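You operate a simulated robot arm through the tools that you are given. There is no shell and no other tool.

You are at the controls of a simulated robot arm. One attempt, no reset.

JOB
Hold the mesh with the hooks lever while you move the blue rod to 20 cm.
Fine: lock the rod again before the hooks come off; leave the other rods and controls.

Only the result counts: the job must be done as asked and must still hold three seconds after the hand-in. Knocking over, shifting, dropping, spilling or breaking anything else fails it.

ROBOT AND FRAMES
A 6-joint arm with a three-finger gripper, fixed in place. Base frame: the origin is at the foot of the arm, x ahead of it, y to its left, z up. Readings come in m, degrees, newtons and seconds.
Its first joint turns from -166.0 to 166.0 degrees. Payload 4.89 kg.
The TCP is the grasp point between the finger pads, 0.03 m short of the fingertips. In the tool frame z runs along the fingers and y along their closing line. Largest opening 0.164 m; the body of the gripper starts 0.125 m behind the TCP.
Orientation is that of the tool frame in the base frame, as a unit quaternion [x, y, z, w]. With the fingers straight down and closing along the base's y, the tool's x points along the base's -x, its y along +y and its z along -z.

CONTROLS
- The arm moves only by the tool drive_tool. Its argument "targets" is a list of rows, each a list of 3 entries, a list of its own where there are three numbers: the shift along the tool's x, y, z in m, then the turn, a rotation vector about the tool's x, y, z in degrees, then the finger opening in m, from 0 to 0.164. In form: [[[dx, dy, dz], [wx, wy, wz], grip], ...]. A call has 1 to 20 rows; each row shifts and turns the commanded pose from where the row before left it, along the tool's axes as they then stand. Rows are played at 5 a second. More than 0.05 m and 8.6 degrees between two rows, or a gripper value outside its range, and nothing of the call is played. Where a pose cannot be reached the arm comes as near as it can. A force on the tool above 60 N (or 10 N above the force at the start of the call, whichever is more), or a blocked arm, ends the call early, and 0.2 s more pass. The fingers move at their own pace (about 0.108 m/s each) and stop on an object; they squeeze with about 29 N. The grip force told is the motor's: it shows also when the fingers shut on nothing. Time passes only in rows, and 0.2 s behind the last, so rows that do not move let the fingers close. It gives the time, the measured TCP pose, the force on the tool (base axes), the opening and the grip force at its end, in the units of the frame above (readings bear some noise), with the torque about the TCP (base axes, N m) and any sound that the robot's microphone picked up.
- Cameras (640 x 400 px; columns grow to the right, rows downward): "scene" is fixed at [0.0451, 0.5012, 1.6218]; the picture's right is [-0.22, -0.98, 0.00], its down [-0.34, 0.08, -0.94] and it looks along [0.91, -0.21, -0.35] (base axes); focal length 313 px, centre (320, 200). "wrist" rides on the gripper at [0.076, -0.002, -0.152] in the tool frame; the picture's right is [0.02, 1.00, 0.00], its down [-0.88, 0.02, -0.47] and it looks along [-0.47, 0.01, 0.88] (tool axes); focal length 247 px, centre (320, 200). There is no depth. A picture from a camera that has moved, and an enlarged one, comes with that camera's place and axes in the base frame and with its lens. The place of the scene camera against the robot may be out by one fixed shift of up to 0.012 m in any direction.
- get_image(camera): a new picture of that camera. The clock stands still meanwhile.
- slide_trunk(by): slides the trunk up (or, below 0, down) by that many m; the arm rides with it, the base frame stays. It gives what a move gives, with no picture.
- zoom(camera, box): a new picture of the part [left, top, right, bottom] of that camera's present view, enlarged. The clock stands still meanwhile.
- finish_job(): hands the job in; it is judged then, once.

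Nothing tells you positions but the pictures and the camera data. Unless the task says otherwise, let go and move clear before handing in.

The tools are called after "Call:" as name(argument=value, ...) on one line, values as JSON. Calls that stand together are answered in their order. drive_tool: Moves the arm, as the interface text tells. Its arguments: {"type":"object","properties":{"targets":{"type":"array","items":{"type":"array"}}},"required":["targets"]} The other tools are called the same way: slide_trunk (by) slides the trunk up or down; get_image (camera) takes a picture; zoom (camera, box) takes an enlarged picture of a part of a camera's view; finish_job () hands the job in.

At the start:

```text
time: 0.0
eef_pos: [0.5254, 0.4425, 1.5093]
ee_rot: [0.0, 1.0, 0.0, 0.0]
force: [-0.4, -0.1, 1.1]
moment: [0.02, 0.03, 0.01]
grip_width: 0.1638
finger_force: 0.0
trunk travel left (down, up): [-0.175, 0.215]
```

scene: 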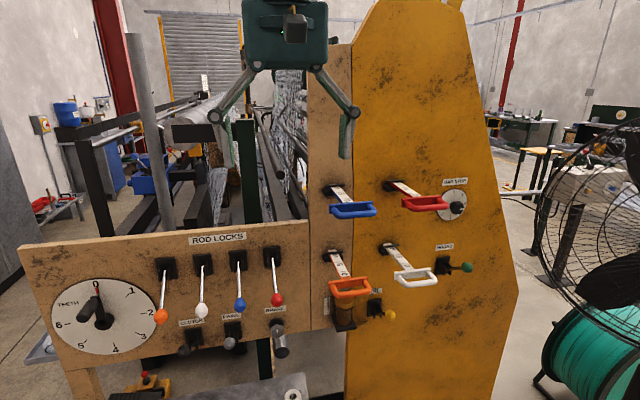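
wrist: 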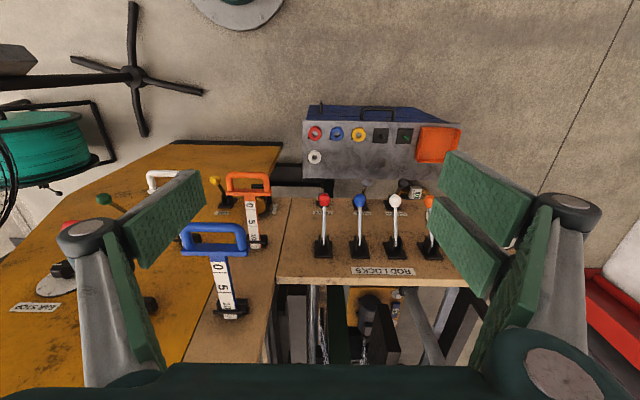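

I see a machine panel with four colored rods (blue, red, orange, white handles with scales), four rod-lock levers and several small levers. I'll zoom in to read the labels before moving.

Call:
zoom(camera="scene", box=[140, 220, 320, 370])

Call:
zoom(camera="scene", box=[310, 160, 490, 330])

Call:
zoom(camera="wrist", box=[140, 150, 300, 330])

Call:
zoom(camera="wrist", box=[270, 90, 470, 290])

Call:
zoom(camera="scene", box=[20, 260, 180, 400])

```text
2.67 times, centred on (230, 295) of scene
camera zoom: at [0.0451, 0.5012, 1.6218], right [-0.22, -0.98, 0.0], down [-0.34, 0.08, -0.94], along [0.91, -0.21, -0.35], focal length 834 px, centre (560, -53)
```

zoom: 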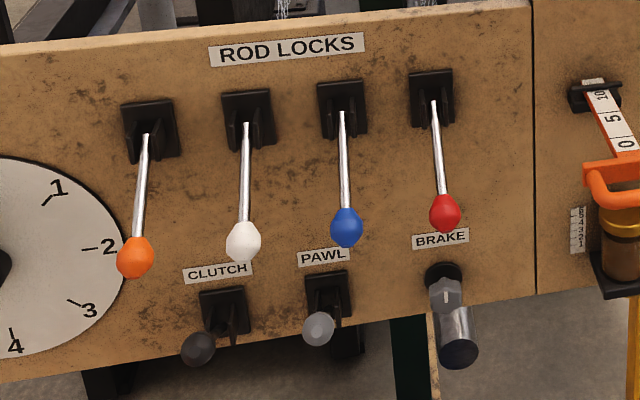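

```text
2.35 times, centred on (400, 245) of scene
camera zoom: at [0.0451, 0.5012, 1.6218], right [-0.22, -0.98, 0.0], down [-0.34, 0.08, -0.94], along [0.91, -0.21, -0.35], focal length 736 px, centre (132, 94)
```

zoom: 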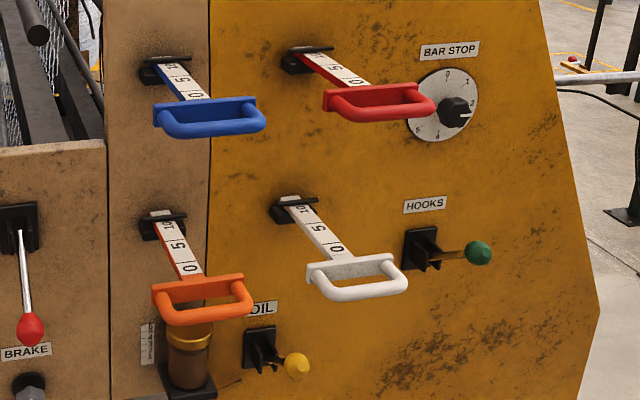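

```text
2.22 times, centred on (220, 240) of wrist
camera zoom: at [0.4475, 0.4394, 1.6609], right [-0.02, 1.0, 0.0], down [0.88, 0.02, 0.47], along [0.47, 0.01, -0.88], focal length 549 px, centre (542, 111)
```

zoom: 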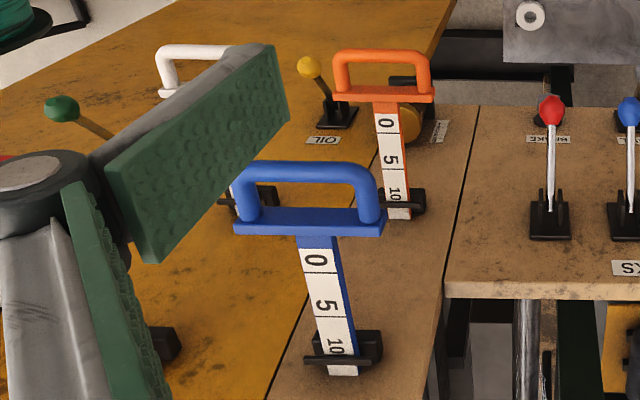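

```text
2.00 times, centred on (370, 190) of wrist
camera zoom: at [0.4475, 0.4394, 1.6609], right [-0.02, 1.0, 0.0], down [0.88, 0.02, 0.47], along [0.47, 0.01, -0.88], focal length 494 px, centre (220, 220)
```

zoom: 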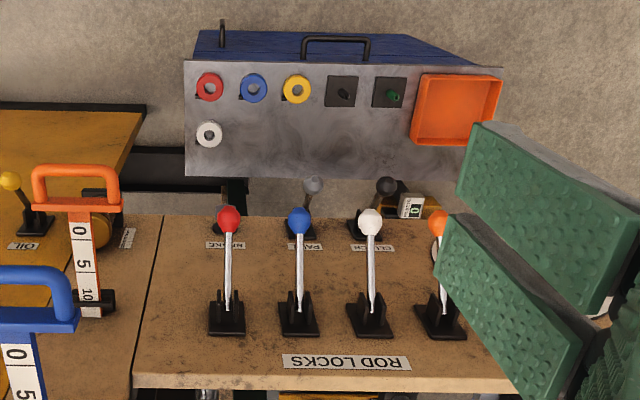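

```text
2.86 times, centred on (100, 330) of scene
camera zoom: at [0.0451, 0.5012, 1.6218], right [-0.22, -0.98, 0.0], down [-0.34, 0.08, -0.94], along [0.91, -0.21, -0.35], focal length 894 px, centre (949, -171)
```

zoom: 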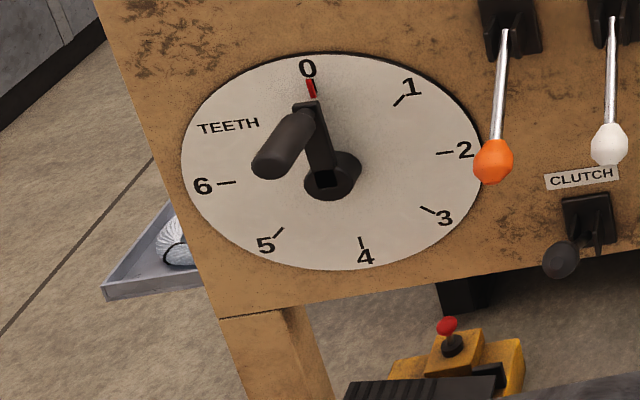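

I have rough positions: the blue rod's grip bar near (0.668, 0.277, 1.342), the blue lock knob near (0.768, 0.557, 1.057) and the hooks knob near (0.766, -0.137, 1.078). I'll move sideways at this height and partly close the fingers, to read the scale and see the hooks lever more clearly.

Call:
drive_tool(targets=[[[0, -0.04, 0], [0, 0, 0], 0.12], [[0, -0.04, 0], [0, 0, 0], 0.08], [[0, -0.04, 0], [0, 0, 0], 0.05], [[0, -0.04, 0], [0, 0, 0], 0.05], [[0, 0, 0], [0, 0, 0], 0.05]])

Call:
get_image(camera="wrist")

Call:
get_image(camera="scene")

```text
time: 1.2
eef_pos: [0.5264, 0.2813, 1.5087]
ee_rot: [0.0, 1.0, 0.0, 0.0]
force: [-1.0, -0.5, 0.2]
moment: [0.14, -0.06, -0.03]
grip_width: 0.0498
finger_force: 0.1
trunk travel left (down, up): [-0.175, 0.215]
```

```text
taken
camera wrist: at [0.4485, 0.2781, 1.6606], right [-0.02, 1.0, 0.0], down [0.88, 0.02, 0.47], along [0.47, 0.01, -0.88], focal length 247 px, centre (320, 200)
```

wrist: 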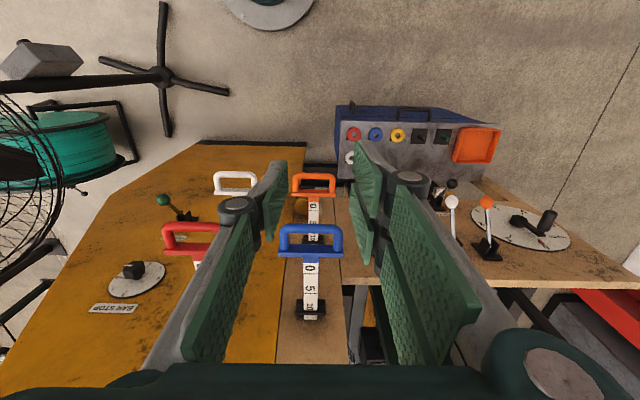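

```text
taken
```

scene: 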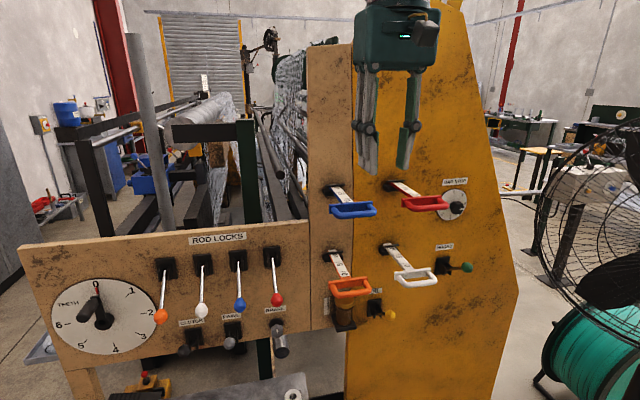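

The fingers partly block the wrist view, but the blue scale and the hooks lever are both visible. I'll zoom in on both.

Call:
zoom(camera="wrist", box=[260, 210, 360, 330])

Call:
zoom(camera="wrist", box=[130, 160, 260, 270])

Call:
zoom(camera="scene", box=[315, 170, 385, 225])

Call:
zoom(camera="scene", box=[420, 230, 490, 290])

Call:
zoom(camera="scene", box=[215, 235, 305, 325])

```text
3.33 times, centred on (310, 270) of wrist
camera zoom: at [0.4485, 0.2781, 1.6606], right [-0.02, 1.0, 0.0], down [0.88, 0.02, 0.47], along [0.47, 0.01, -0.88], focal length 823 px, centre (353, -33)
```

zoom: 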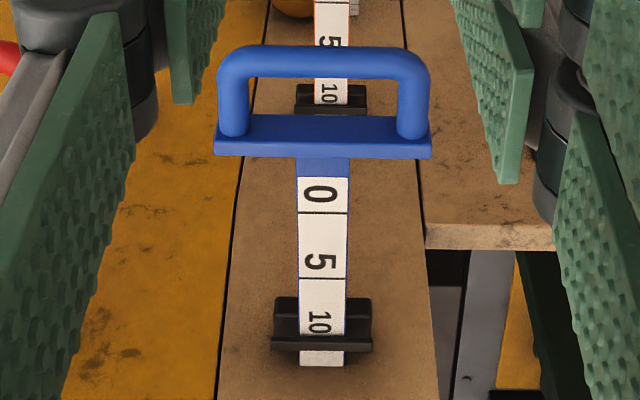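

```text
3.64 times, centred on (195, 215) of wrist
camera zoom: at [0.4485, 0.2781, 1.6606], right [-0.02, 1.0, 0.0], down [0.88, 0.02, 0.47], along [0.47, 0.01, -0.88], focal length 898 px, centre (774, 146)
```

zoom: 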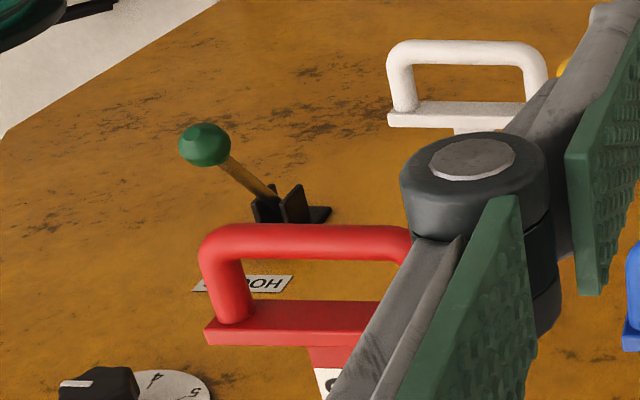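

```text
7.27 times, centred on (350, 198) of scene
camera zoom: at [0.0451, 0.5012, 1.6218], right [-0.22, -0.98, 0.0], down [-0.34, 0.08, -0.94], along [0.91, -0.21, -0.35], focal length 2275 px, centre (102, 218)
```

zoom: 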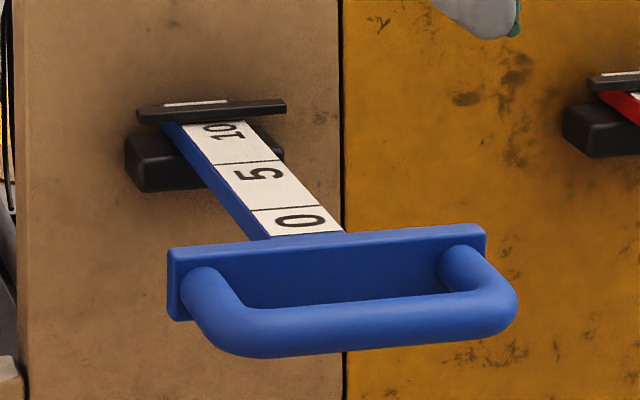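

```text
6.67 times, centred on (455, 260) of scene
camera zoom: at [0.0451, 0.5012, 1.6218], right [-0.22, -0.98, 0.0], down [-0.34, 0.08, -0.94], along [0.91, -0.21, -0.35], focal length 2086 px, centre (-580, -200)
```

zoom: 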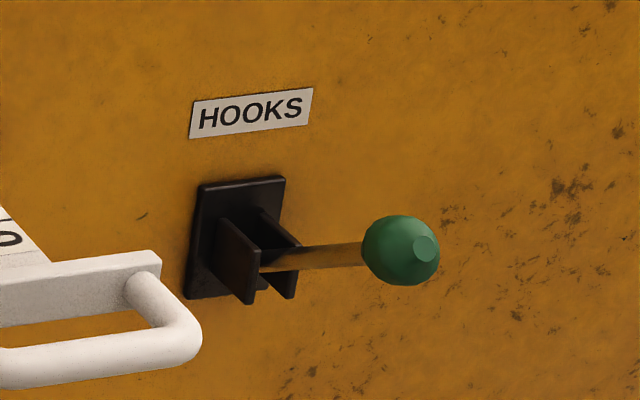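

```text
4.44 times, centred on (260, 280) of scene
camera zoom: at [0.0451, 0.5012, 1.6218], right [-0.22, -0.98, 0.0], down [-0.34, 0.08, -0.94], along [0.91, -0.21, -0.35], focal length 1390 px, centre (587, -156)
```

zoom: 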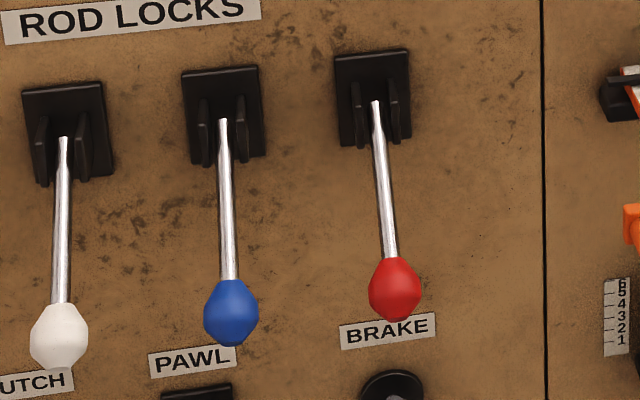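

The blue rod's scale now reads about 10 at the strap, so it has to come out about 10 cm. The hooks lever tilts up by roughly 35° and the lock levers tilt down by about the same. Next I'll bring the tool over in front of the hooks lever, pitched forward about 60°, while staying high and clear.

Call:
drive_tool(targets=[[[0, -0.0468, 0], [0, -6.667, 0], 0.08], [[0, -0.0468, 0], [0, -6.667, 0], 0.08], [[0, -0.0468, 0], [0, -6.667, 0], 0.08], [[0, -0.0468, 0], [0, -6.667, 0], 0.08], [[0, -0.0468, 0], [0, -6.667, 0], 0.08], [[0, -0.0468, 0], [0, -6.667, 0], 0.08], [[0, -0.0468, 0], [0, -6.667, 0], 0.08], [[0, -0.0468, 0], [0, -6.667, 0], 0.08], [[0, -0.0468, 0], [0, -6.667, 0], 0.08], [[0, 0, 0], [0, 0, 0], 0.08]])

Call:
get_image(camera="wrist")

Call:
get_image(camera="scene")

```text
time: 3.4
eef_pos: [0.5243, -0.1368, 1.5087]
ee_rot: [0.0, 0.866, -0.001, 0.501]
force: [0.4, -0.2, 0.0]
moment: [-0.02, 0.02, 0.06]
grip_width: 0.0798
finger_force: 0.1
trunk travel left (down, up): [-0.175, 0.215]
```

```text
taken
camera wrist: at [0.3538, -0.1403, 1.5182], right [-0.01, 1.0, -0.02], down [0.03, 0.02, 1.0], along [1.0, 0.01, -0.03], focal length 247 px, centre (320, 200)
```

wrist: 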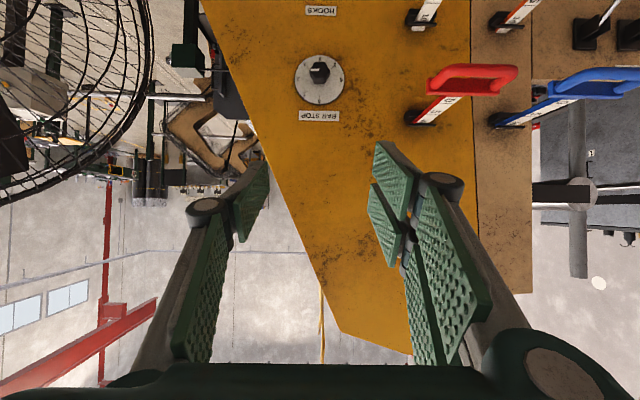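

```text
taken
```

scene: 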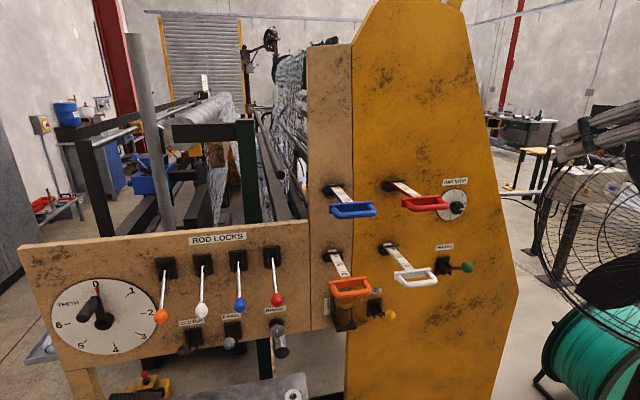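

The tool is now pitched forward at y≈-0.14. I'll come down toward the hooks knob, stop about 17 cm short of it, and take another picture.

Call:
drive_tool(targets=[[[0.0287, 0, 0.0275], [0, 0, 0], 0.08], [[0.0287, 0, 0.0275], [0, 0, 0], 0.08], [[0.0287, 0, 0.0275], [0, 0, 0], 0.08], [[0.0287, 0, 0.0275], [0, 0, 0], 0.08], [[0.0287, 0, 0.0275], [0, 0, 0], 0.08], [[0.0287, 0, 0.0275], [0, 0, 0], 0.08], [[0.0287, 0, 0.0275], [0, 0, 0], 0.08], [[0.0287, 0, 0.0275], [0, 0, 0], 0.08], [[0, 0, 0], [0, 0, 0], 0.08]])

Call:
get_image(camera="wrist")

Call:
get_image(camera="scene")

```text
time: 5.4
eef_pos: [0.6016, -0.1375, 1.2008]
ee_rot: [0.001, 0.866, 0.0, 0.5]
force: [0.0, -0.3, -0.8]
moment: [0.03, 0.04, 0.05]
grip_width: 0.0799
finger_force: 0.1
trunk travel left (down, up): [-0.175, 0.215]
```

```text
taken
camera wrist: at [0.4301, -0.1397, 1.2092], right [-0.01, 1.0, -0.02], down [0.03, 0.02, 1.0], along [1.0, 0.01, -0.03], focal length 247 px, centre (320, 200)
```

wrist: 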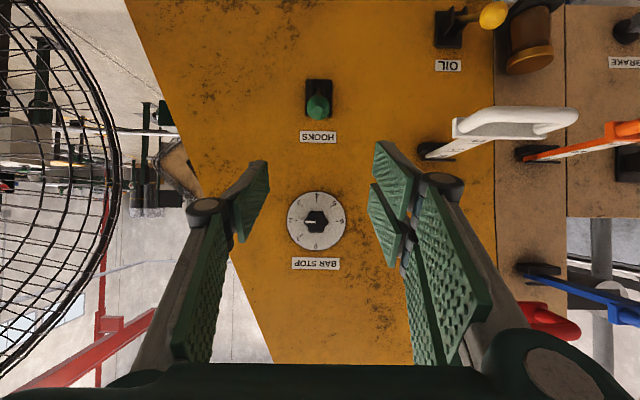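

```text
taken
```

scene: 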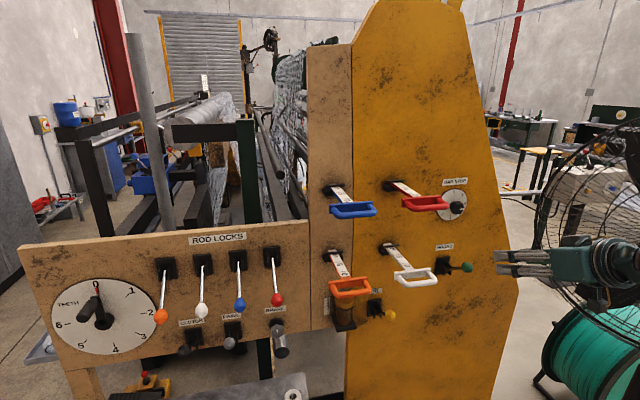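

I'm now in front of the hooks lever. I'll zoom in to fix the knob's position before approaching.

Call:
zoom(camera="wrist", box=[260, 50, 380, 160])

Call:
zoom(camera="scene", box=[420, 220, 560, 310])

```text
3.64 times, centred on (320, 105) of wrist
camera zoom: at [0.4301, -0.1397, 1.2092], right [-0.01, 1.0, -0.02], down [0.03, 0.02, 1.0], along [1.0, 0.01, -0.03], focal length 898 px, centre (320, 546)
```

zoom: 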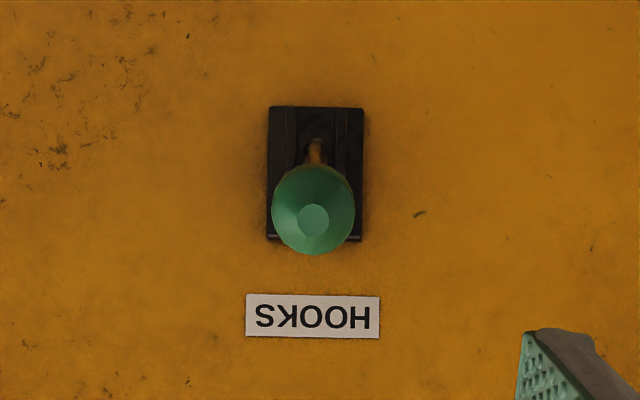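

```text
4.44 times, centred on (490, 265) of scene
camera zoom: at [0.0451, 0.5012, 1.6218], right [-0.22, -0.98, 0.0], down [-0.34, 0.08, -0.94], along [0.91, -0.21, -0.35], focal length 1390 px, centre (-436, -89)
```

zoom: 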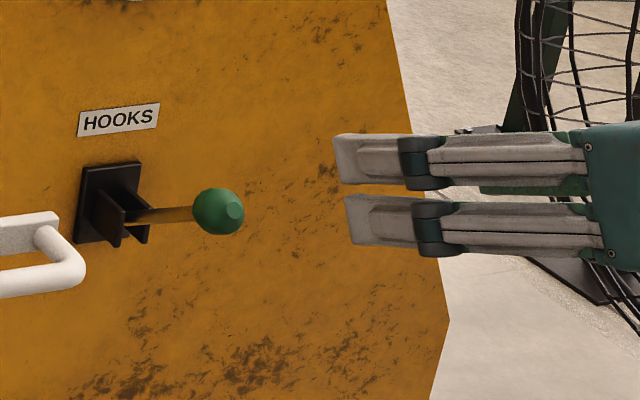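

The knob comes out at about (0.772, -0.141, 1.070). I'll line up with it, advance along the tool axis and stop about 5 cm short to check.

Call:
drive_tool(targets=[[[0.014, -0.0017, 0.03], [0, 0, 0], 0.08], [[0.014, -0.0018, 0.04], [0, 0, 0], 0.08], [[0, 0, 0.045], [0, 0, 0], 0.08], [[0, 0, 0.045], [0, 0, 0], 0.08], [[0, 0, 0], [0, 0, 0], 0.08]])

Call:
get_image(camera="wrist")

Call:
zoom(camera="scene", box=[420, 220, 560, 310])

```text
time: 6.6
eef_pos: [0.7253, -0.1408, 1.0962]
ee_rot: [-0.001, 0.866, 0.0, 0.5]
force: [1.2, -0.3, 0.6]
moment: [0.03, 0.04, 0.08]
grip_width: 0.0799
finger_force: 0.1
trunk travel left (down, up): [-0.175, 0.215]
```

```text
taken
camera wrist: at [0.554, -0.1439, 1.1056], right [-0.01, 1.0, -0.02], down [0.03, 0.02, 1.0], along [1.0, 0.01, -0.03], focal length 247 px, centre (320, 200)
```

wrist: 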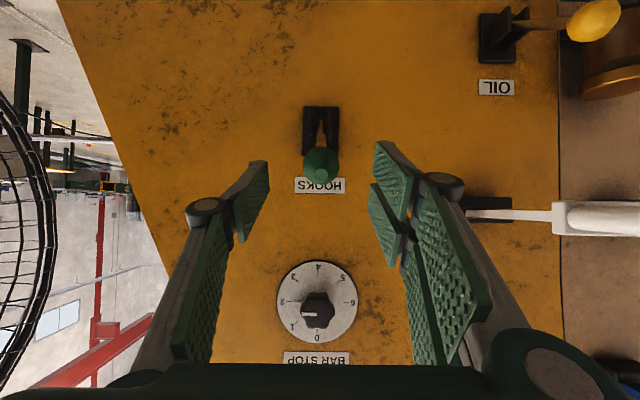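

```text
4.44 times, centred on (490, 265) of scene
camera zoom: at [0.0451, 0.5012, 1.6218], right [-0.22, -0.98, 0.0], down [-0.34, 0.08, -0.94], along [0.91, -0.21, -0.35], focal length 1390 px, centre (-436, -89)
```

zoom: 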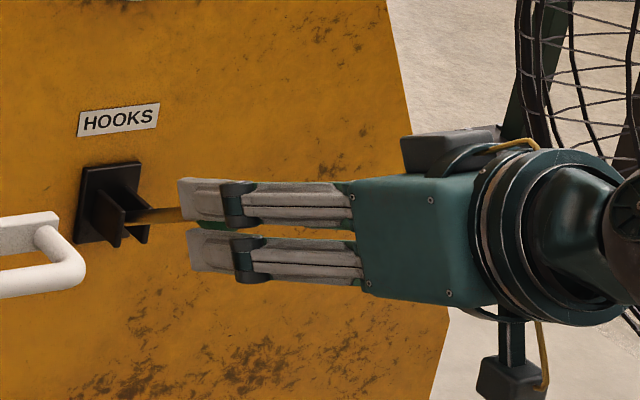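

The alignment looks right, with the knob centred between the fingers. I'll advance 5.3 cm and close on it.

Call:
drive_tool(targets=[[[0, 0, 0.027], [0, 0, 0], 0.08], [[0, 0, 0.026], [0, 0, 0], 0.08], [[0, 0, 0], [0, 0, 0], 0.05], [[0, 0, 0], [0, 0, 0], 0.0], [[0, 0, 0], [0, 0, 0], 0.0], [[0, 0, 0], [0, 0, 0], 0.0]])

Call:
get_image(camera="wrist")

Call:
zoom(camera="scene", box=[420, 220, 560, 310])

```text
time: 8.0
eef_pos: [0.7709, -0.1412, 1.0704]
ee_rot: [-0.002, 0.866, 0.001, 0.5]
force: [5.1, 29.7, -7.2]
moment: [0.2, 0.1, 0.27]
grip_width: 0.0306
finger_force: 44.9
trunk travel left (down, up): [-0.175, 0.215]
```

```text
taken
camera wrist: at [0.6, -0.1434, 1.0799], right [-0.01, 1.0, -0.02], down [0.03, 0.02, 1.0], along [1.0, 0.01, -0.03], focal length 247 px, centre (320, 200)
```

wrist: 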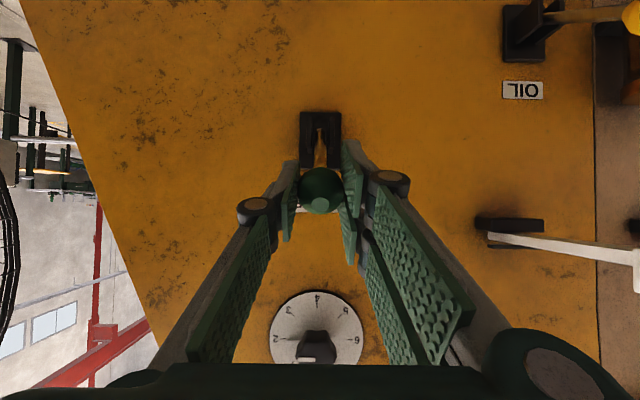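

```text
4.44 times, centred on (490, 265) of scene
camera zoom: at [0.0451, 0.5012, 1.6218], right [-0.22, -0.98, 0.0], down [-0.34, 0.08, -0.94], along [0.91, -0.21, -0.35], focal length 1390 px, centre (-436, -89)
```

zoom: 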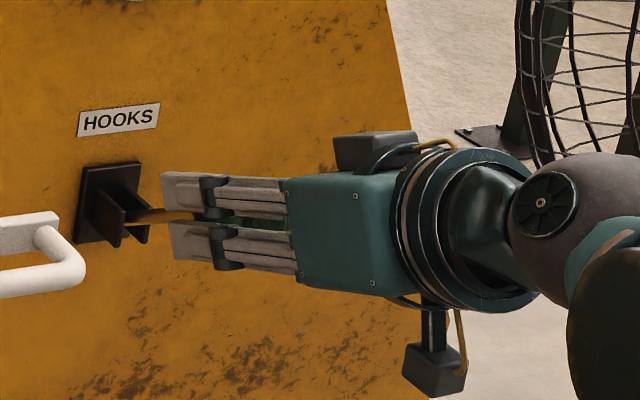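

The fingers have closed on the knob at a width of 0.031. There is a sideways load of about 30 N, so the tool is slightly off-centre. I'll shift a little in +y to relieve it and then begin the downward arc.

Call:
drive_tool(targets=[[[0, 0.002, 0], [0, 0, 0], 0.0], [[0, 0, 0], [0, 0, 0], 0.0]])

```text
time: 8.6
eef_pos: [0.7707, -0.1409, 1.0704]
ee_rot: [0.0, 0.866, -0.001, 0.5]
force: [2.8, 15.3, -10.1]
moment: [-0.06, 0.37, 0.1]
grip_width: 0.0306
finger_force: 44.8
trunk travel left (down, up): [-0.175, 0.215]
```

Call:
drive_tool(targets=[[[0, 0.002, 0], [0, 0, 0], 0.0], [[0.0145, 0, -0.0004], [0, 0, 0], 0.0], [[0, 0, 0], [0, 0, 0], 0.0]])

Call:
get_image(camera="wrist")

```text
time: 9.4
eef_pos: [0.7637, -0.1396, 1.0567]
ee_rot: [0.001, 0.865, 0.0, 0.501]
force: [2.6, -20.4, 13.6]
moment: [-0.13, -1.42, -0.26]
grip_width: 0.0306
finger_force: 44.6
trunk travel left (down, up): [-0.175, 0.215]
```

```text
taken
camera wrist: at [0.5928, -0.1426, 1.0665], right [-0.01, 1.0, -0.02], down [0.03, 0.02, 1.0], along [1.0, 0.01, -0.03], focal length 247 px, centre (320, 200)
```

wrist: 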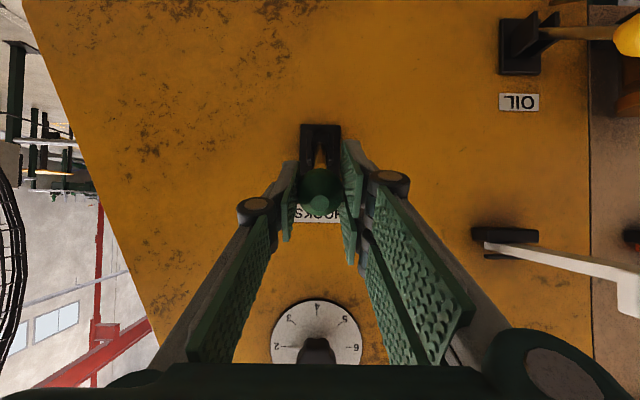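

The lever is moving and resists with about 14 N. The sideways correction went slightly too far, so I'll back it off and continue the arc.

Call:
drive_tool(targets=[[[0.0144, -0.0012, 0.0014], [0, 0, 0], 0.0], [[0.01415, 0, 0.0031], [0, 0, 0], 0.0], [[0.0136, 0, 0.00485], [0, 0, 0], 0.0], [[0, 0, 0], [0, 0, 0], 0.0]])

Call:
get_image(camera="wrist")

```text
time: 10.4
eef_pos: [0.7503, -0.1398, 1.0154]
ee_rot: [0.0, 0.866, 0.0, 0.5]
force: [9.9, -15.5, 5.6]
moment: [-0.08, -0.8, -0.13]
grip_width: 0.031
finger_force: 45.1
trunk travel left (down, up): [-0.175, 0.215]
```

```text
taken
camera wrist: at [0.5797, -0.1428, 1.025], right [-0.01, 1.0, -0.02], down [0.03, 0.02, 1.0], along [1.0, 0.01, -0.03], focal length 247 px, centre (320, 200)
```

wrist: 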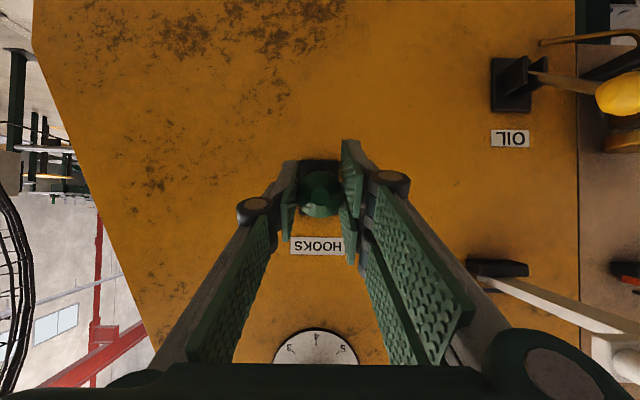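

The lever is now near horizontal and following well. I'll continue down the arc.

Call:
drive_tool(targets=[[[0.013, -0.001, 0.00645], [0, 0, 0], 0.0], [[0.0121, 0, 0.00805], [0, 0, 0], 0.0], [[0.011, 0, 0.00935], [0, 0, 0], 0.0], [[0, 0, 0], [0, 0, 0], 0.0]])

Call:
get_image(camera="wrist")

```text
time: 11.4
eef_pos: [0.7536, -0.1396, 0.9764]
ee_rot: [-0.001, 0.867, 0.001, 0.498]
force: [-35.5, 4.7, -6.6]
moment: [-0.02, -0.17, 0.1]
grip_width: 0.0311
finger_force: 44.8
out of reach, approached as far as the arm can: row 3
trunk travel left (down, up): [-0.175, 0.215]
```

```text
taken
camera wrist: at [0.5823, -0.1432, 0.987], right [-0.01, 1.0, -0.02], down [0.04, 0.02, 1.0], along [1.0, 0.01, -0.04], focal length 247 px, centre (320, 200)
```

wrist: 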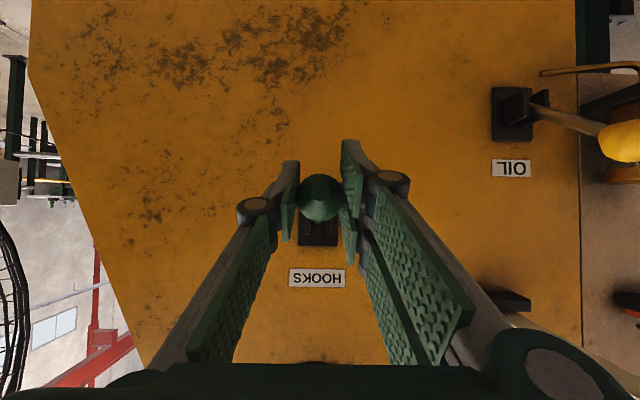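

The lever is past mid-travel, but the arm has hit its reach limit at this height. I'll release, back off, lower the trunk and re-grip.

Call:
drive_tool(targets=[[[0, 0, 0], [0, 0, 0], 0.07], [[0, 0, 0], [0, 0, 0], 0.08], [[0, 0, -0.03], [0, 0, 0], 0.08], [[0, 0, -0.04], [0, 0, 0], 0.08], [[0, 0, -0.04], [0, 0, 0], 0.08], [[0, 0, 0], [0, 0, 0], 0.08]])

Call:
get_image(camera="wrist")

Call:
get_image(camera="scene")

```text
time: 12.8
eef_pos: [0.6584, -0.1393, 1.0322]
ee_rot: [0.0, 0.865, 0.0, 0.501]
force: [-0.3, 0.8, 0.8]
moment: [-0.05, -0.01, -0.06]
grip_width: 0.0801
finger_force: 0.1
trunk travel left (down, up): [-0.175, 0.215]
```

```text
taken
camera wrist: at [0.4876, -0.1433, 1.041], right [-0.01, 1.0, -0.02], down [0.03, 0.02, 1.0], along [1.0, 0.01, -0.03], focal length 247 px, centre (320, 200)
```

wrist: 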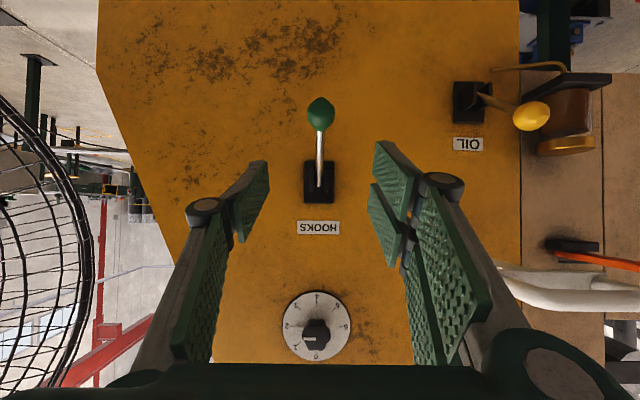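

```text
taken
```

scene: 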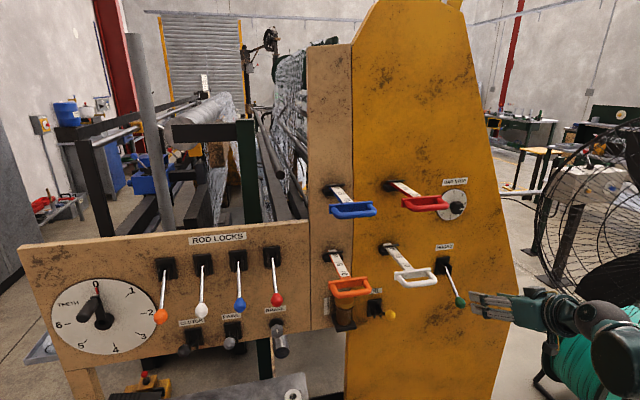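

When released, the hooks lever snapped down to its lower position by itself, so it is bistable. I'll zoom to confirm.

Call:
zoom(camera="scene", box=[420, 220, 490, 320])

Call:
zoom(camera="wrist", box=[260, 80, 380, 250])

```text
4.00 times, centred on (455, 270) of scene
camera zoom: at [0.0451, 0.5012, 1.6218], right [-0.22, -0.98, 0.0], down [-0.34, 0.08, -0.94], along [0.91, -0.21, -0.35], focal length 1251 px, centre (-220, -80)
```

zoom: 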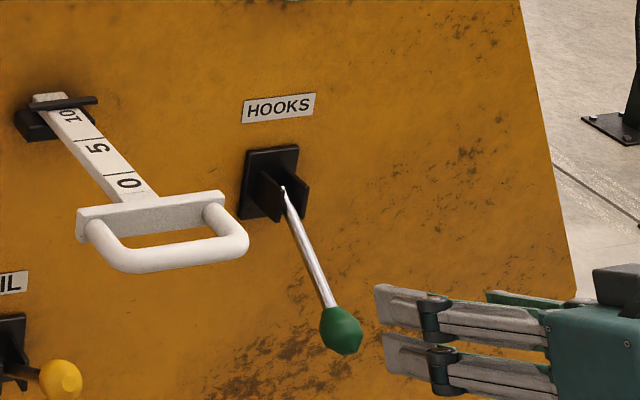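

```text
2.35 times, centred on (320, 165) of wrist
camera zoom: at [0.4876, -0.1433, 1.041], right [-0.01, 1.0, -0.02], down [0.03, 0.02, 1.0], along [1.0, 0.01, -0.03], focal length 581 px, centre (320, 282)
```

zoom: 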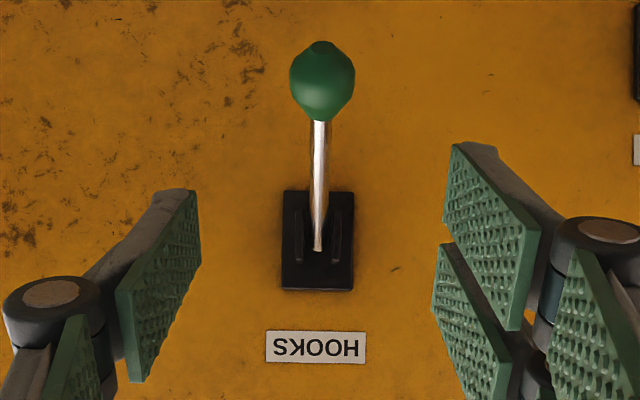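

The hooks lever is now down and fully seated. Next I'll pull back from the panel, sweep across in front of the handles to the blue rod-lock lever, and look at it.

Call:
drive_tool(targets=[[[-0.0069, 0, -0.038], [0, 0, 0], 0.05], [[-0.0069, 0, -0.038], [0, 0, 0], 0.05], [[-0.0069, 0, -0.038], [0, 0, 0], 0.05], [[-0.0069, 0, -0.038], [0, 0, 0], 0.05], [[0, 0.0465, 0], [0, 0, 0], 0.05], [[0, 0.0465, 0], [0, 0, 0], 0.05], [[0, 0.0465, 0], [0, 0, 0], 0.05], [[0, 0.0465, 0], [0, 0, 0], 0.05], [[0, 0.0465, 0], [0, 0, 0], 0.05], [[0, 0.0465, 0], [0, 0, 0], 0.05], [[0, 0.0465, 0], [0, 0, 0], 0.05], [[0, 0.0465, 0], [0, 0, 0], 0.05], [[0, 0.0465, 0], [0, 0, 0], 0.05], [[0, 0.0465, 0], [0, 0, 0], 0.05], [[0, 0.0465, 0], [0, 0, 0], 0.05], [[0, 0.0465, 0], [0, 0, 0], 0.05], [[0, 0.0465, 0], [0, 0, 0], 0.05], [[0, 0.0465, 0], [0, 0, 0], 0.05], [[0, 0.0465, 0], [0, 0, 0], 0.05], [[0, 0, 0], [0, 0, 0], 0.05]])

Call:
get_image(camera="wrist")

Call:
get_image(camera="scene")

```text
time: 17.0
eef_pos: [0.5412, 0.5583, 1.1305]
ee_rot: [0.0, 0.866, 0.0, 0.5]
force: [0.2, 0.0, 0.2]
moment: [-0.05, 0.0, -0.08]
grip_width: 0.0499
finger_force: 0.1
trunk travel left (down, up): [-0.175, 0.215]
```

```text
taken
camera wrist: at [0.3711, 0.5554, 1.1395], right [-0.01, 1.0, -0.02], down [0.03, 0.02, 1.0], along [1.0, 0.01, -0.03], focal length 247 px, centre (320, 200)
```

wrist: 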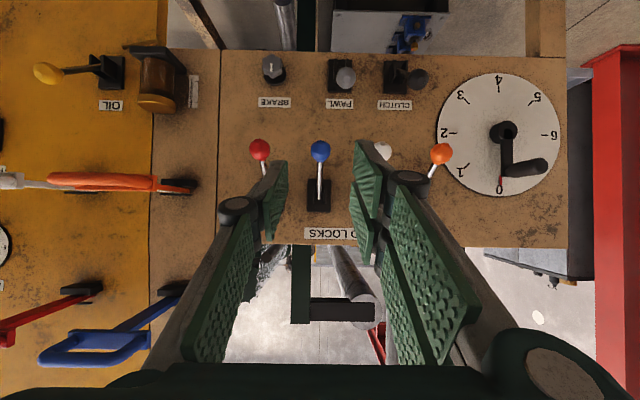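

```text
taken
```

scene: 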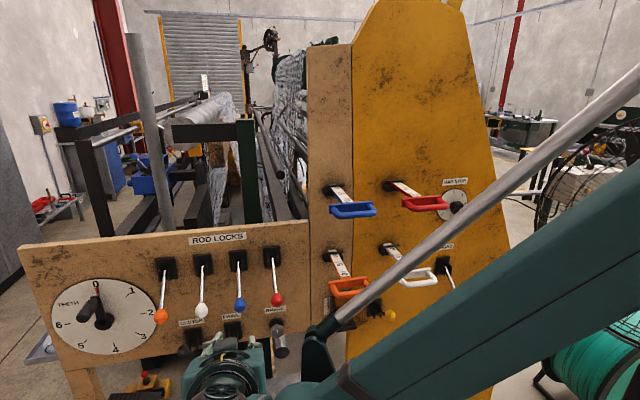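

The blue lock lever is centred between the fingers at y≈0.558. I'll zoom in to refine the knob position.

Call:
zoom(camera="wrist", box=[240, 110, 400, 230])

```text
3.33 times, centred on (320, 170) of wrist
camera zoom: at [0.3711, 0.5554, 1.1395], right [-0.01, 1.0, -0.02], down [0.03, 0.02, 1.0], along [1.0, 0.01, -0.03], focal length 823 px, centre (320, 300)
```

zoom: 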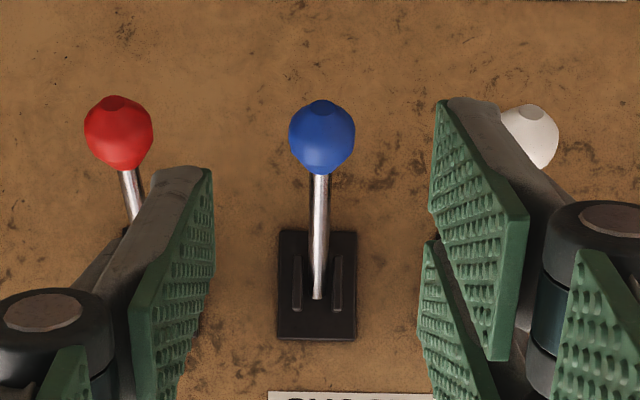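

The blue knob is at about (0.771, 0.559, 1.047), with neighbours 10 cm to each side. I'll line up and approach with a 5 cm opening, stopping about 7 cm short to check.

Call:
drive_tool(targets=[[[-0.0143, 0.0002, 0.04], [0, 0, 0], 0.05], [[-0.0142, 0.0002, 0.04], [0, 0, 0], 0.05], [[-0.0142, 0, 0.04], [0, 0, 0], 0.05], [[0, 0, 0.05], [0, 0, 0], 0.05], [[0, 0, 0], [0, 0, 0], 0.05]])

Call:
get_image(camera="wrist")

```text
time: 18.2
eef_pos: [0.711, 0.5559, 1.0821]
ee_rot: [0.001, 0.866, -0.001, 0.5]
force: [0.1, -0.1, -0.9]
moment: [-0.01, -0.03, -0.03]
grip_width: 0.05
finger_force: 0.0
trunk travel left (down, up): [-0.175, 0.215]
```

```text
taken
camera wrist: at [0.5404, 0.5534, 1.0912], right [-0.01, 1.0, -0.02], down [0.03, 0.02, 1.0], along [1.0, 0.01, -0.03], focal length 247 px, centre (320, 200)
```

wrist: 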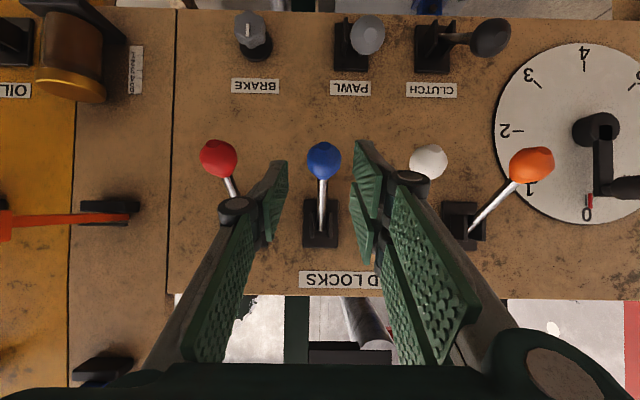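

The knob is centred to within about 2 mm. I'll nudge +y, advance the last 7 cm and close.

Call:
drive_tool(targets=[[[0, 0.003, 0.025], [0, 0, 0], 0.05], [[0, 0, 0.022], [0, 0, 0], 0.05], [[0, 0, 0.022], [0, 0, 0], 0.05], [[0, 0, 0], [0, 0, 0], 0.035], [[0, 0, 0], [0, 0, 0], 0.0], [[0, 0, 0], [0, 0, 0], 0.0]])

Call:
get_image(camera="wrist")

```text
time: 19.6
eef_pos: [0.7699, 0.5599, 1.0498]
ee_rot: [0.0, 0.866, 0.0, 0.501]
force: [-6.2, -7.6, 5.0]
moment: [0.13, -0.1, -0.22]
grip_width: 0.0311
finger_force: 44.9
trunk travel left (down, up): [-0.175, 0.215]
```

```text
taken
camera wrist: at [0.599, 0.5572, 1.0586], right [-0.01, 1.0, -0.02], down [0.03, 0.02, 1.0], along [1.0, 0.01, -0.03], focal length 247 px, centre (320, 200)
```

wrist: 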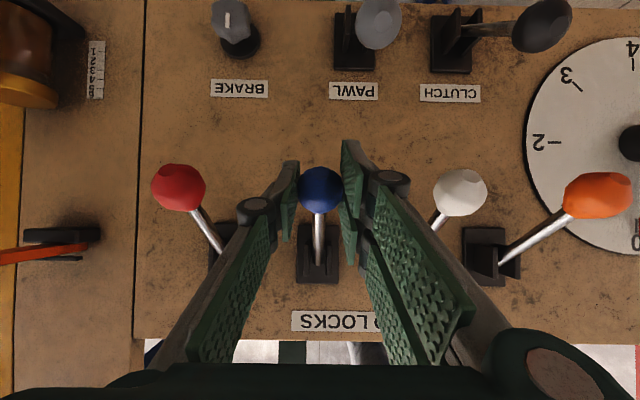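

The grip on the blue lock knob is good and the side load is small. I'll start the upward arc.

Call:
drive_tool(targets=[[[-0.0069, -0.0007, -0.0128], [0, 0, 0], 0.0], [[-0.0084, 0, -0.0118], [0, 0, 0], 0.0], [[-0.00975, 0, -0.0107], [0, 0, 0], 0.0], [[-0.011, 0, -0.00935], [0, 0, 0], 0.0], [[0, 0, 0], [0, 0, 0], 0.0]])

Call:
get_image(camera="wrist")

```text
time: 20.8
eef_pos: [0.7483, 0.5604, 1.1023]
ee_rot: [0.0, 0.866, 0.0, 0.5]
force: [-4.0, -5.6, -10.5]
moment: [0.05, 1.01, -0.17]
grip_width: 0.0307
finger_force: 45.1
trunk travel left (down, up): [-0.175, 0.215]
```

```text
taken
camera wrist: at [0.5779, 0.5568, 1.112], right [-0.01, 1.0, -0.02], down [0.03, 0.02, 1.0], along [1.0, 0.01, -0.03], focal length 247 px, centre (320, 200)
```

wrist: 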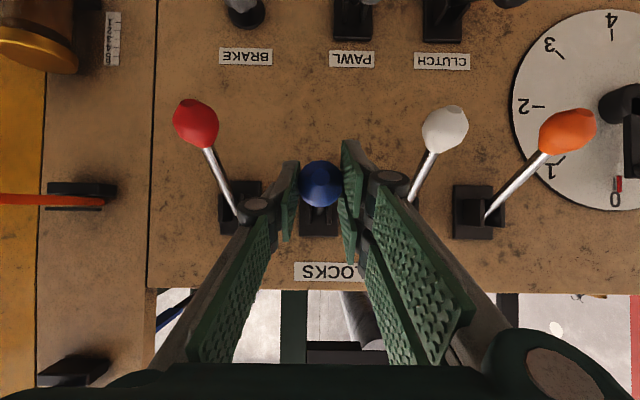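

The blue lock lever is close to horizontal and following the tool. I'll carry it through to the upper position.

Call:
drive_tool(targets=[[[-0.0121, 0, -0.00805], [0, 0, 0], 0.0], [[-0.013, 0, -0.00645], [0, 0, 0], 0.0], [[-0.0136, 0, -0.00485], [0, 0, 0], 0.0], [[-0.01415, 0, -0.0031], [0, 0, 0], 0.0], [[-0.0144, 0, -0.0014], [0, 0, 0], 0.0], [[0, 0, 0], [0, 0, 0], 0.0]])

Call:
get_image(camera="wrist")

```text
time: 22.2
eef_pos: [0.7618, 0.5588, 1.1735]
ee_rot: [-0.001, 0.866, 0.001, 0.5]
force: [-6.4, 11.2, -4.4]
moment: [0.09, 0.99, 0.05]
grip_width: 0.0309
finger_force: 44.8
trunk travel left (down, up): [-0.175, 0.215]
```

```text
taken
camera wrist: at [0.5916, 0.5569, 1.1824], right [-0.01, 1.0, -0.02], down [0.03, 0.02, 1.0], along [1.0, 0.01, -0.03], focal length 247 px, centre (320, 200)
```

wrist: 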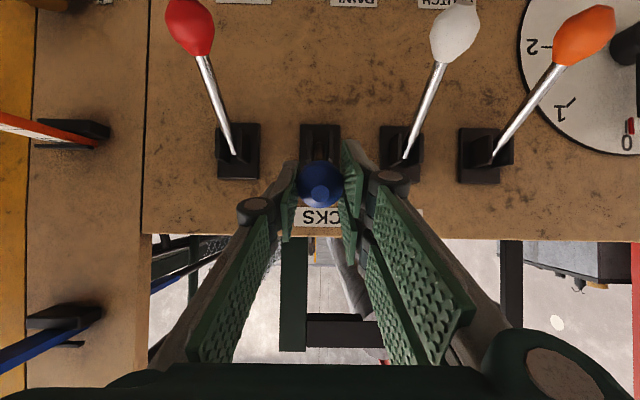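

The lever is about 28° above horizontal. I'll bring it to the end of its travel, then release and back away.

Call:
drive_tool(targets=[[[-0.0145, 0, 0.0004], [0, 0, 0], 0.0], [[0, 0, 0], [0, 0, 0], 0.0], [[0, 0, 0], [0, 0, 0], 0.05], [[0, 0, 0], [0, 0, 0], 0.055], [[0, 0, -0.03], [0, 0, 0], 0.055], [[0, 0, -0.04], [0, 0, 0], 0.055], [[0, 0, -0.04], [0, 0, 0], 0.055], [[0, 0, 0], [0, 0, 0], 0.055]])

Call:
get_image(camera="wrist")

Call:
get_image(camera="scene")

```text
time: 24.0
eef_pos: [0.6733, 0.557, 1.2403]
ee_rot: [0.0, 0.866, 0.0, 0.5]
force: [0.0, -0.4, 0.9]
moment: [0.02, 0.01, 0.05]
grip_width: 0.055
finger_force: 0.0
trunk travel left (down, up): [-0.175, 0.215]
```

```text
taken
camera wrist: at [0.5025, 0.5552, 1.2496], right [-0.01, 1.0, -0.02], down [0.03, 0.02, 1.0], along [1.0, 0.01, -0.03], focal length 247 px, centre (320, 200)
```

wrist: 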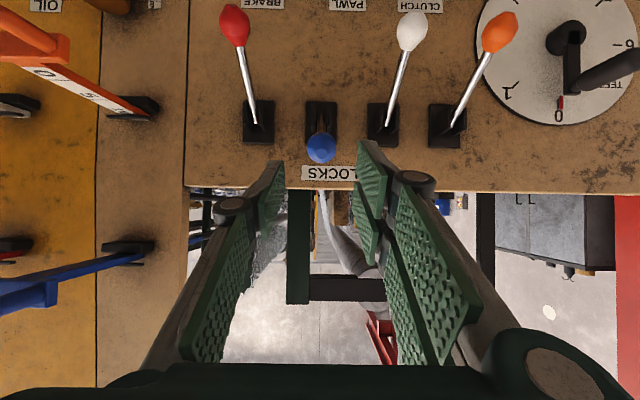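

```text
taken
```

scene: 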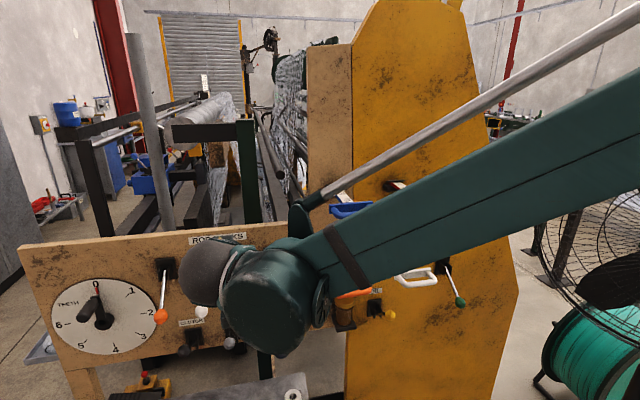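

The blue lock is now up, which should be unlocked. Next is the rod: I'll raise and un-pitch the tool to point down above the blue handle, which lies near (0.669, 0.277, 1.342). Then I'll roll it 90° so the fingers can straddle the grip bar along x.

Call:
drive_tool(targets=[[[-0.02855, 0, -0.03053], [0, 0, 0], 0.05], [[-0.02855, 0, -0.03053], [0, 0, 0], 0.05], [[-0.02855, 0, -0.03053], [0, 0, 0], 0.05], [[-0.02855, 0, -0.03053], [0, 0, 0], 0.05], [[-0.02855, 0, -0.03053], [0, 0, 0], 0.05], [[-0.02855, 0, -0.03053], [0, 0, 0], 0.05], [[0, -0.035, 0], [0, 7.5, 0], 0.05], [[0, -0.035, 0], [0, 7.5, 0], 0.05], [[0, -0.035, 0], [0, 7.5, 0], 0.05], [[0, -0.035, 0], [0, 7.5, 0], 0.05], [[0, -0.035, 0], [0, 7.5, 0], 0.05], [[0, -0.035, 0], [0, 7.5, 0], 0.05], [[0, -0.035, 0], [0, 7.5, 0], 0.05], [[0, -0.035, 0], [0, 7.5, 0], 0.05], [[0, 0, 0], [0, 0, 0], 0.05]])

Call:
get_image(camera="wrist")

Call:
get_image(camera="scene")

```text
time: 27.2
eef_pos: [0.6015, 0.2781, 1.4794]
ee_rot: [-0.001, 1.0, 0.0, 0.0]
force: [-0.1, -1.5, -0.1]
moment: [0.06, 0.1, -0.04]
grip_width: 0.0499
finger_force: 0.1
trunk travel left (down, up): [-0.175, 0.215]
```

```text
taken
camera wrist: at [0.525, 0.2755, 1.632], right [-0.02, 1.0, 0.0], down [0.88, 0.02, 0.47], along [0.47, 0.01, -0.88], focal length 247 px, centre (320, 200)
```

wrist: 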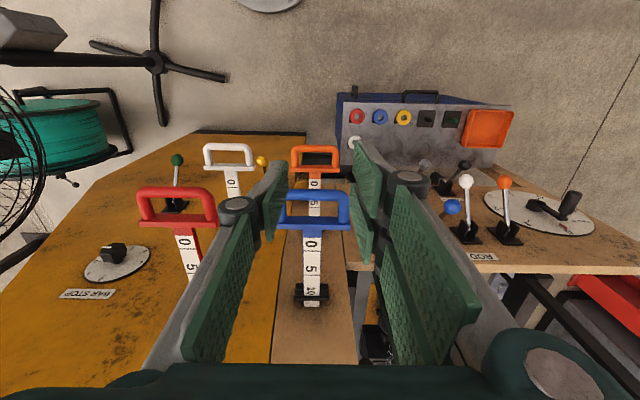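

```text
taken
```

scene: 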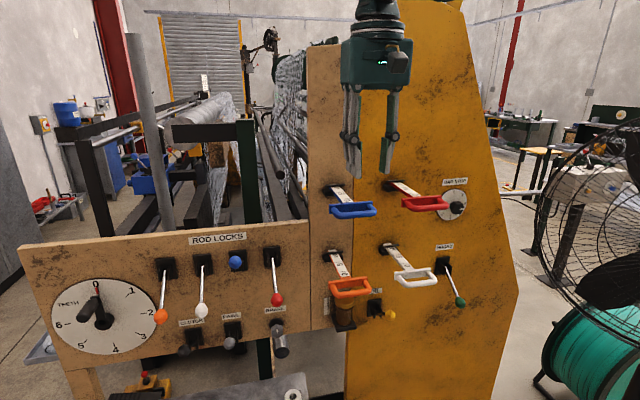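

From here I can see hooks down and the blue lock up. I'll zoom in on the blue handle and its scale.

Call:
zoom(camera="wrist", box=[270, 175, 360, 315])

Call:
zoom(camera="wrist", box=[290, 270, 340, 315])

Call:
zoom(camera="scene", box=[315, 170, 385, 225])

```text
2.86 times, centred on (315, 245) of wrist
camera zoom: at [0.525, 0.2755, 1.632], right [-0.02, 1.0, 0.0], down [0.88, 0.02, 0.47], along [0.47, 0.01, -0.88], focal length 706 px, centre (334, 71)
```

zoom: 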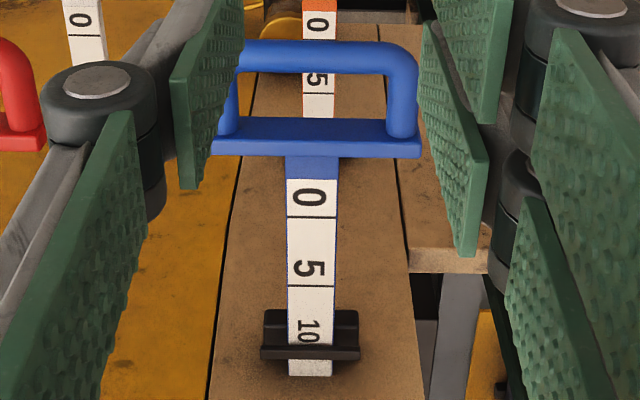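

```text
8.89 times, centred on (315, 292) of wrist
camera zoom: at [0.525, 0.2755, 1.632], right [-0.02, 1.0, 0.0], down [0.88, 0.02, 0.47], along [0.47, 0.01, -0.88], focal length 2195 px, centre (364, -622)
```

zoom: 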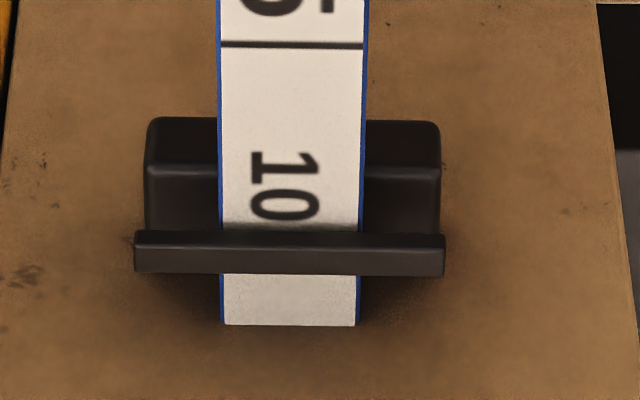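

```text
7.27 times, centred on (350, 198) of scene
camera zoom: at [0.0451, 0.5012, 1.6218], right [-0.22, -0.98, 0.0], down [-0.34, 0.08, -0.94], along [0.91, -0.21, -0.35], focal length 2275 px, centre (102, 218)
```

zoom: 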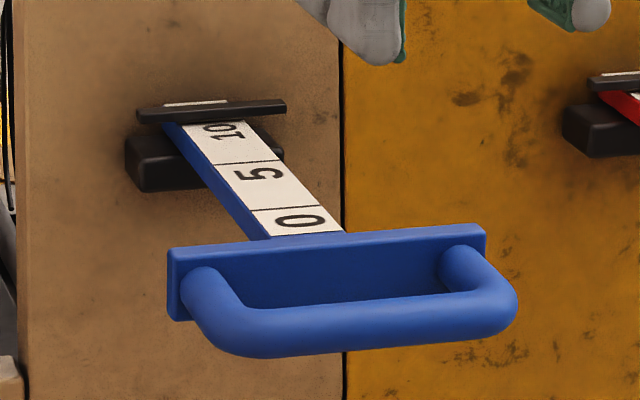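

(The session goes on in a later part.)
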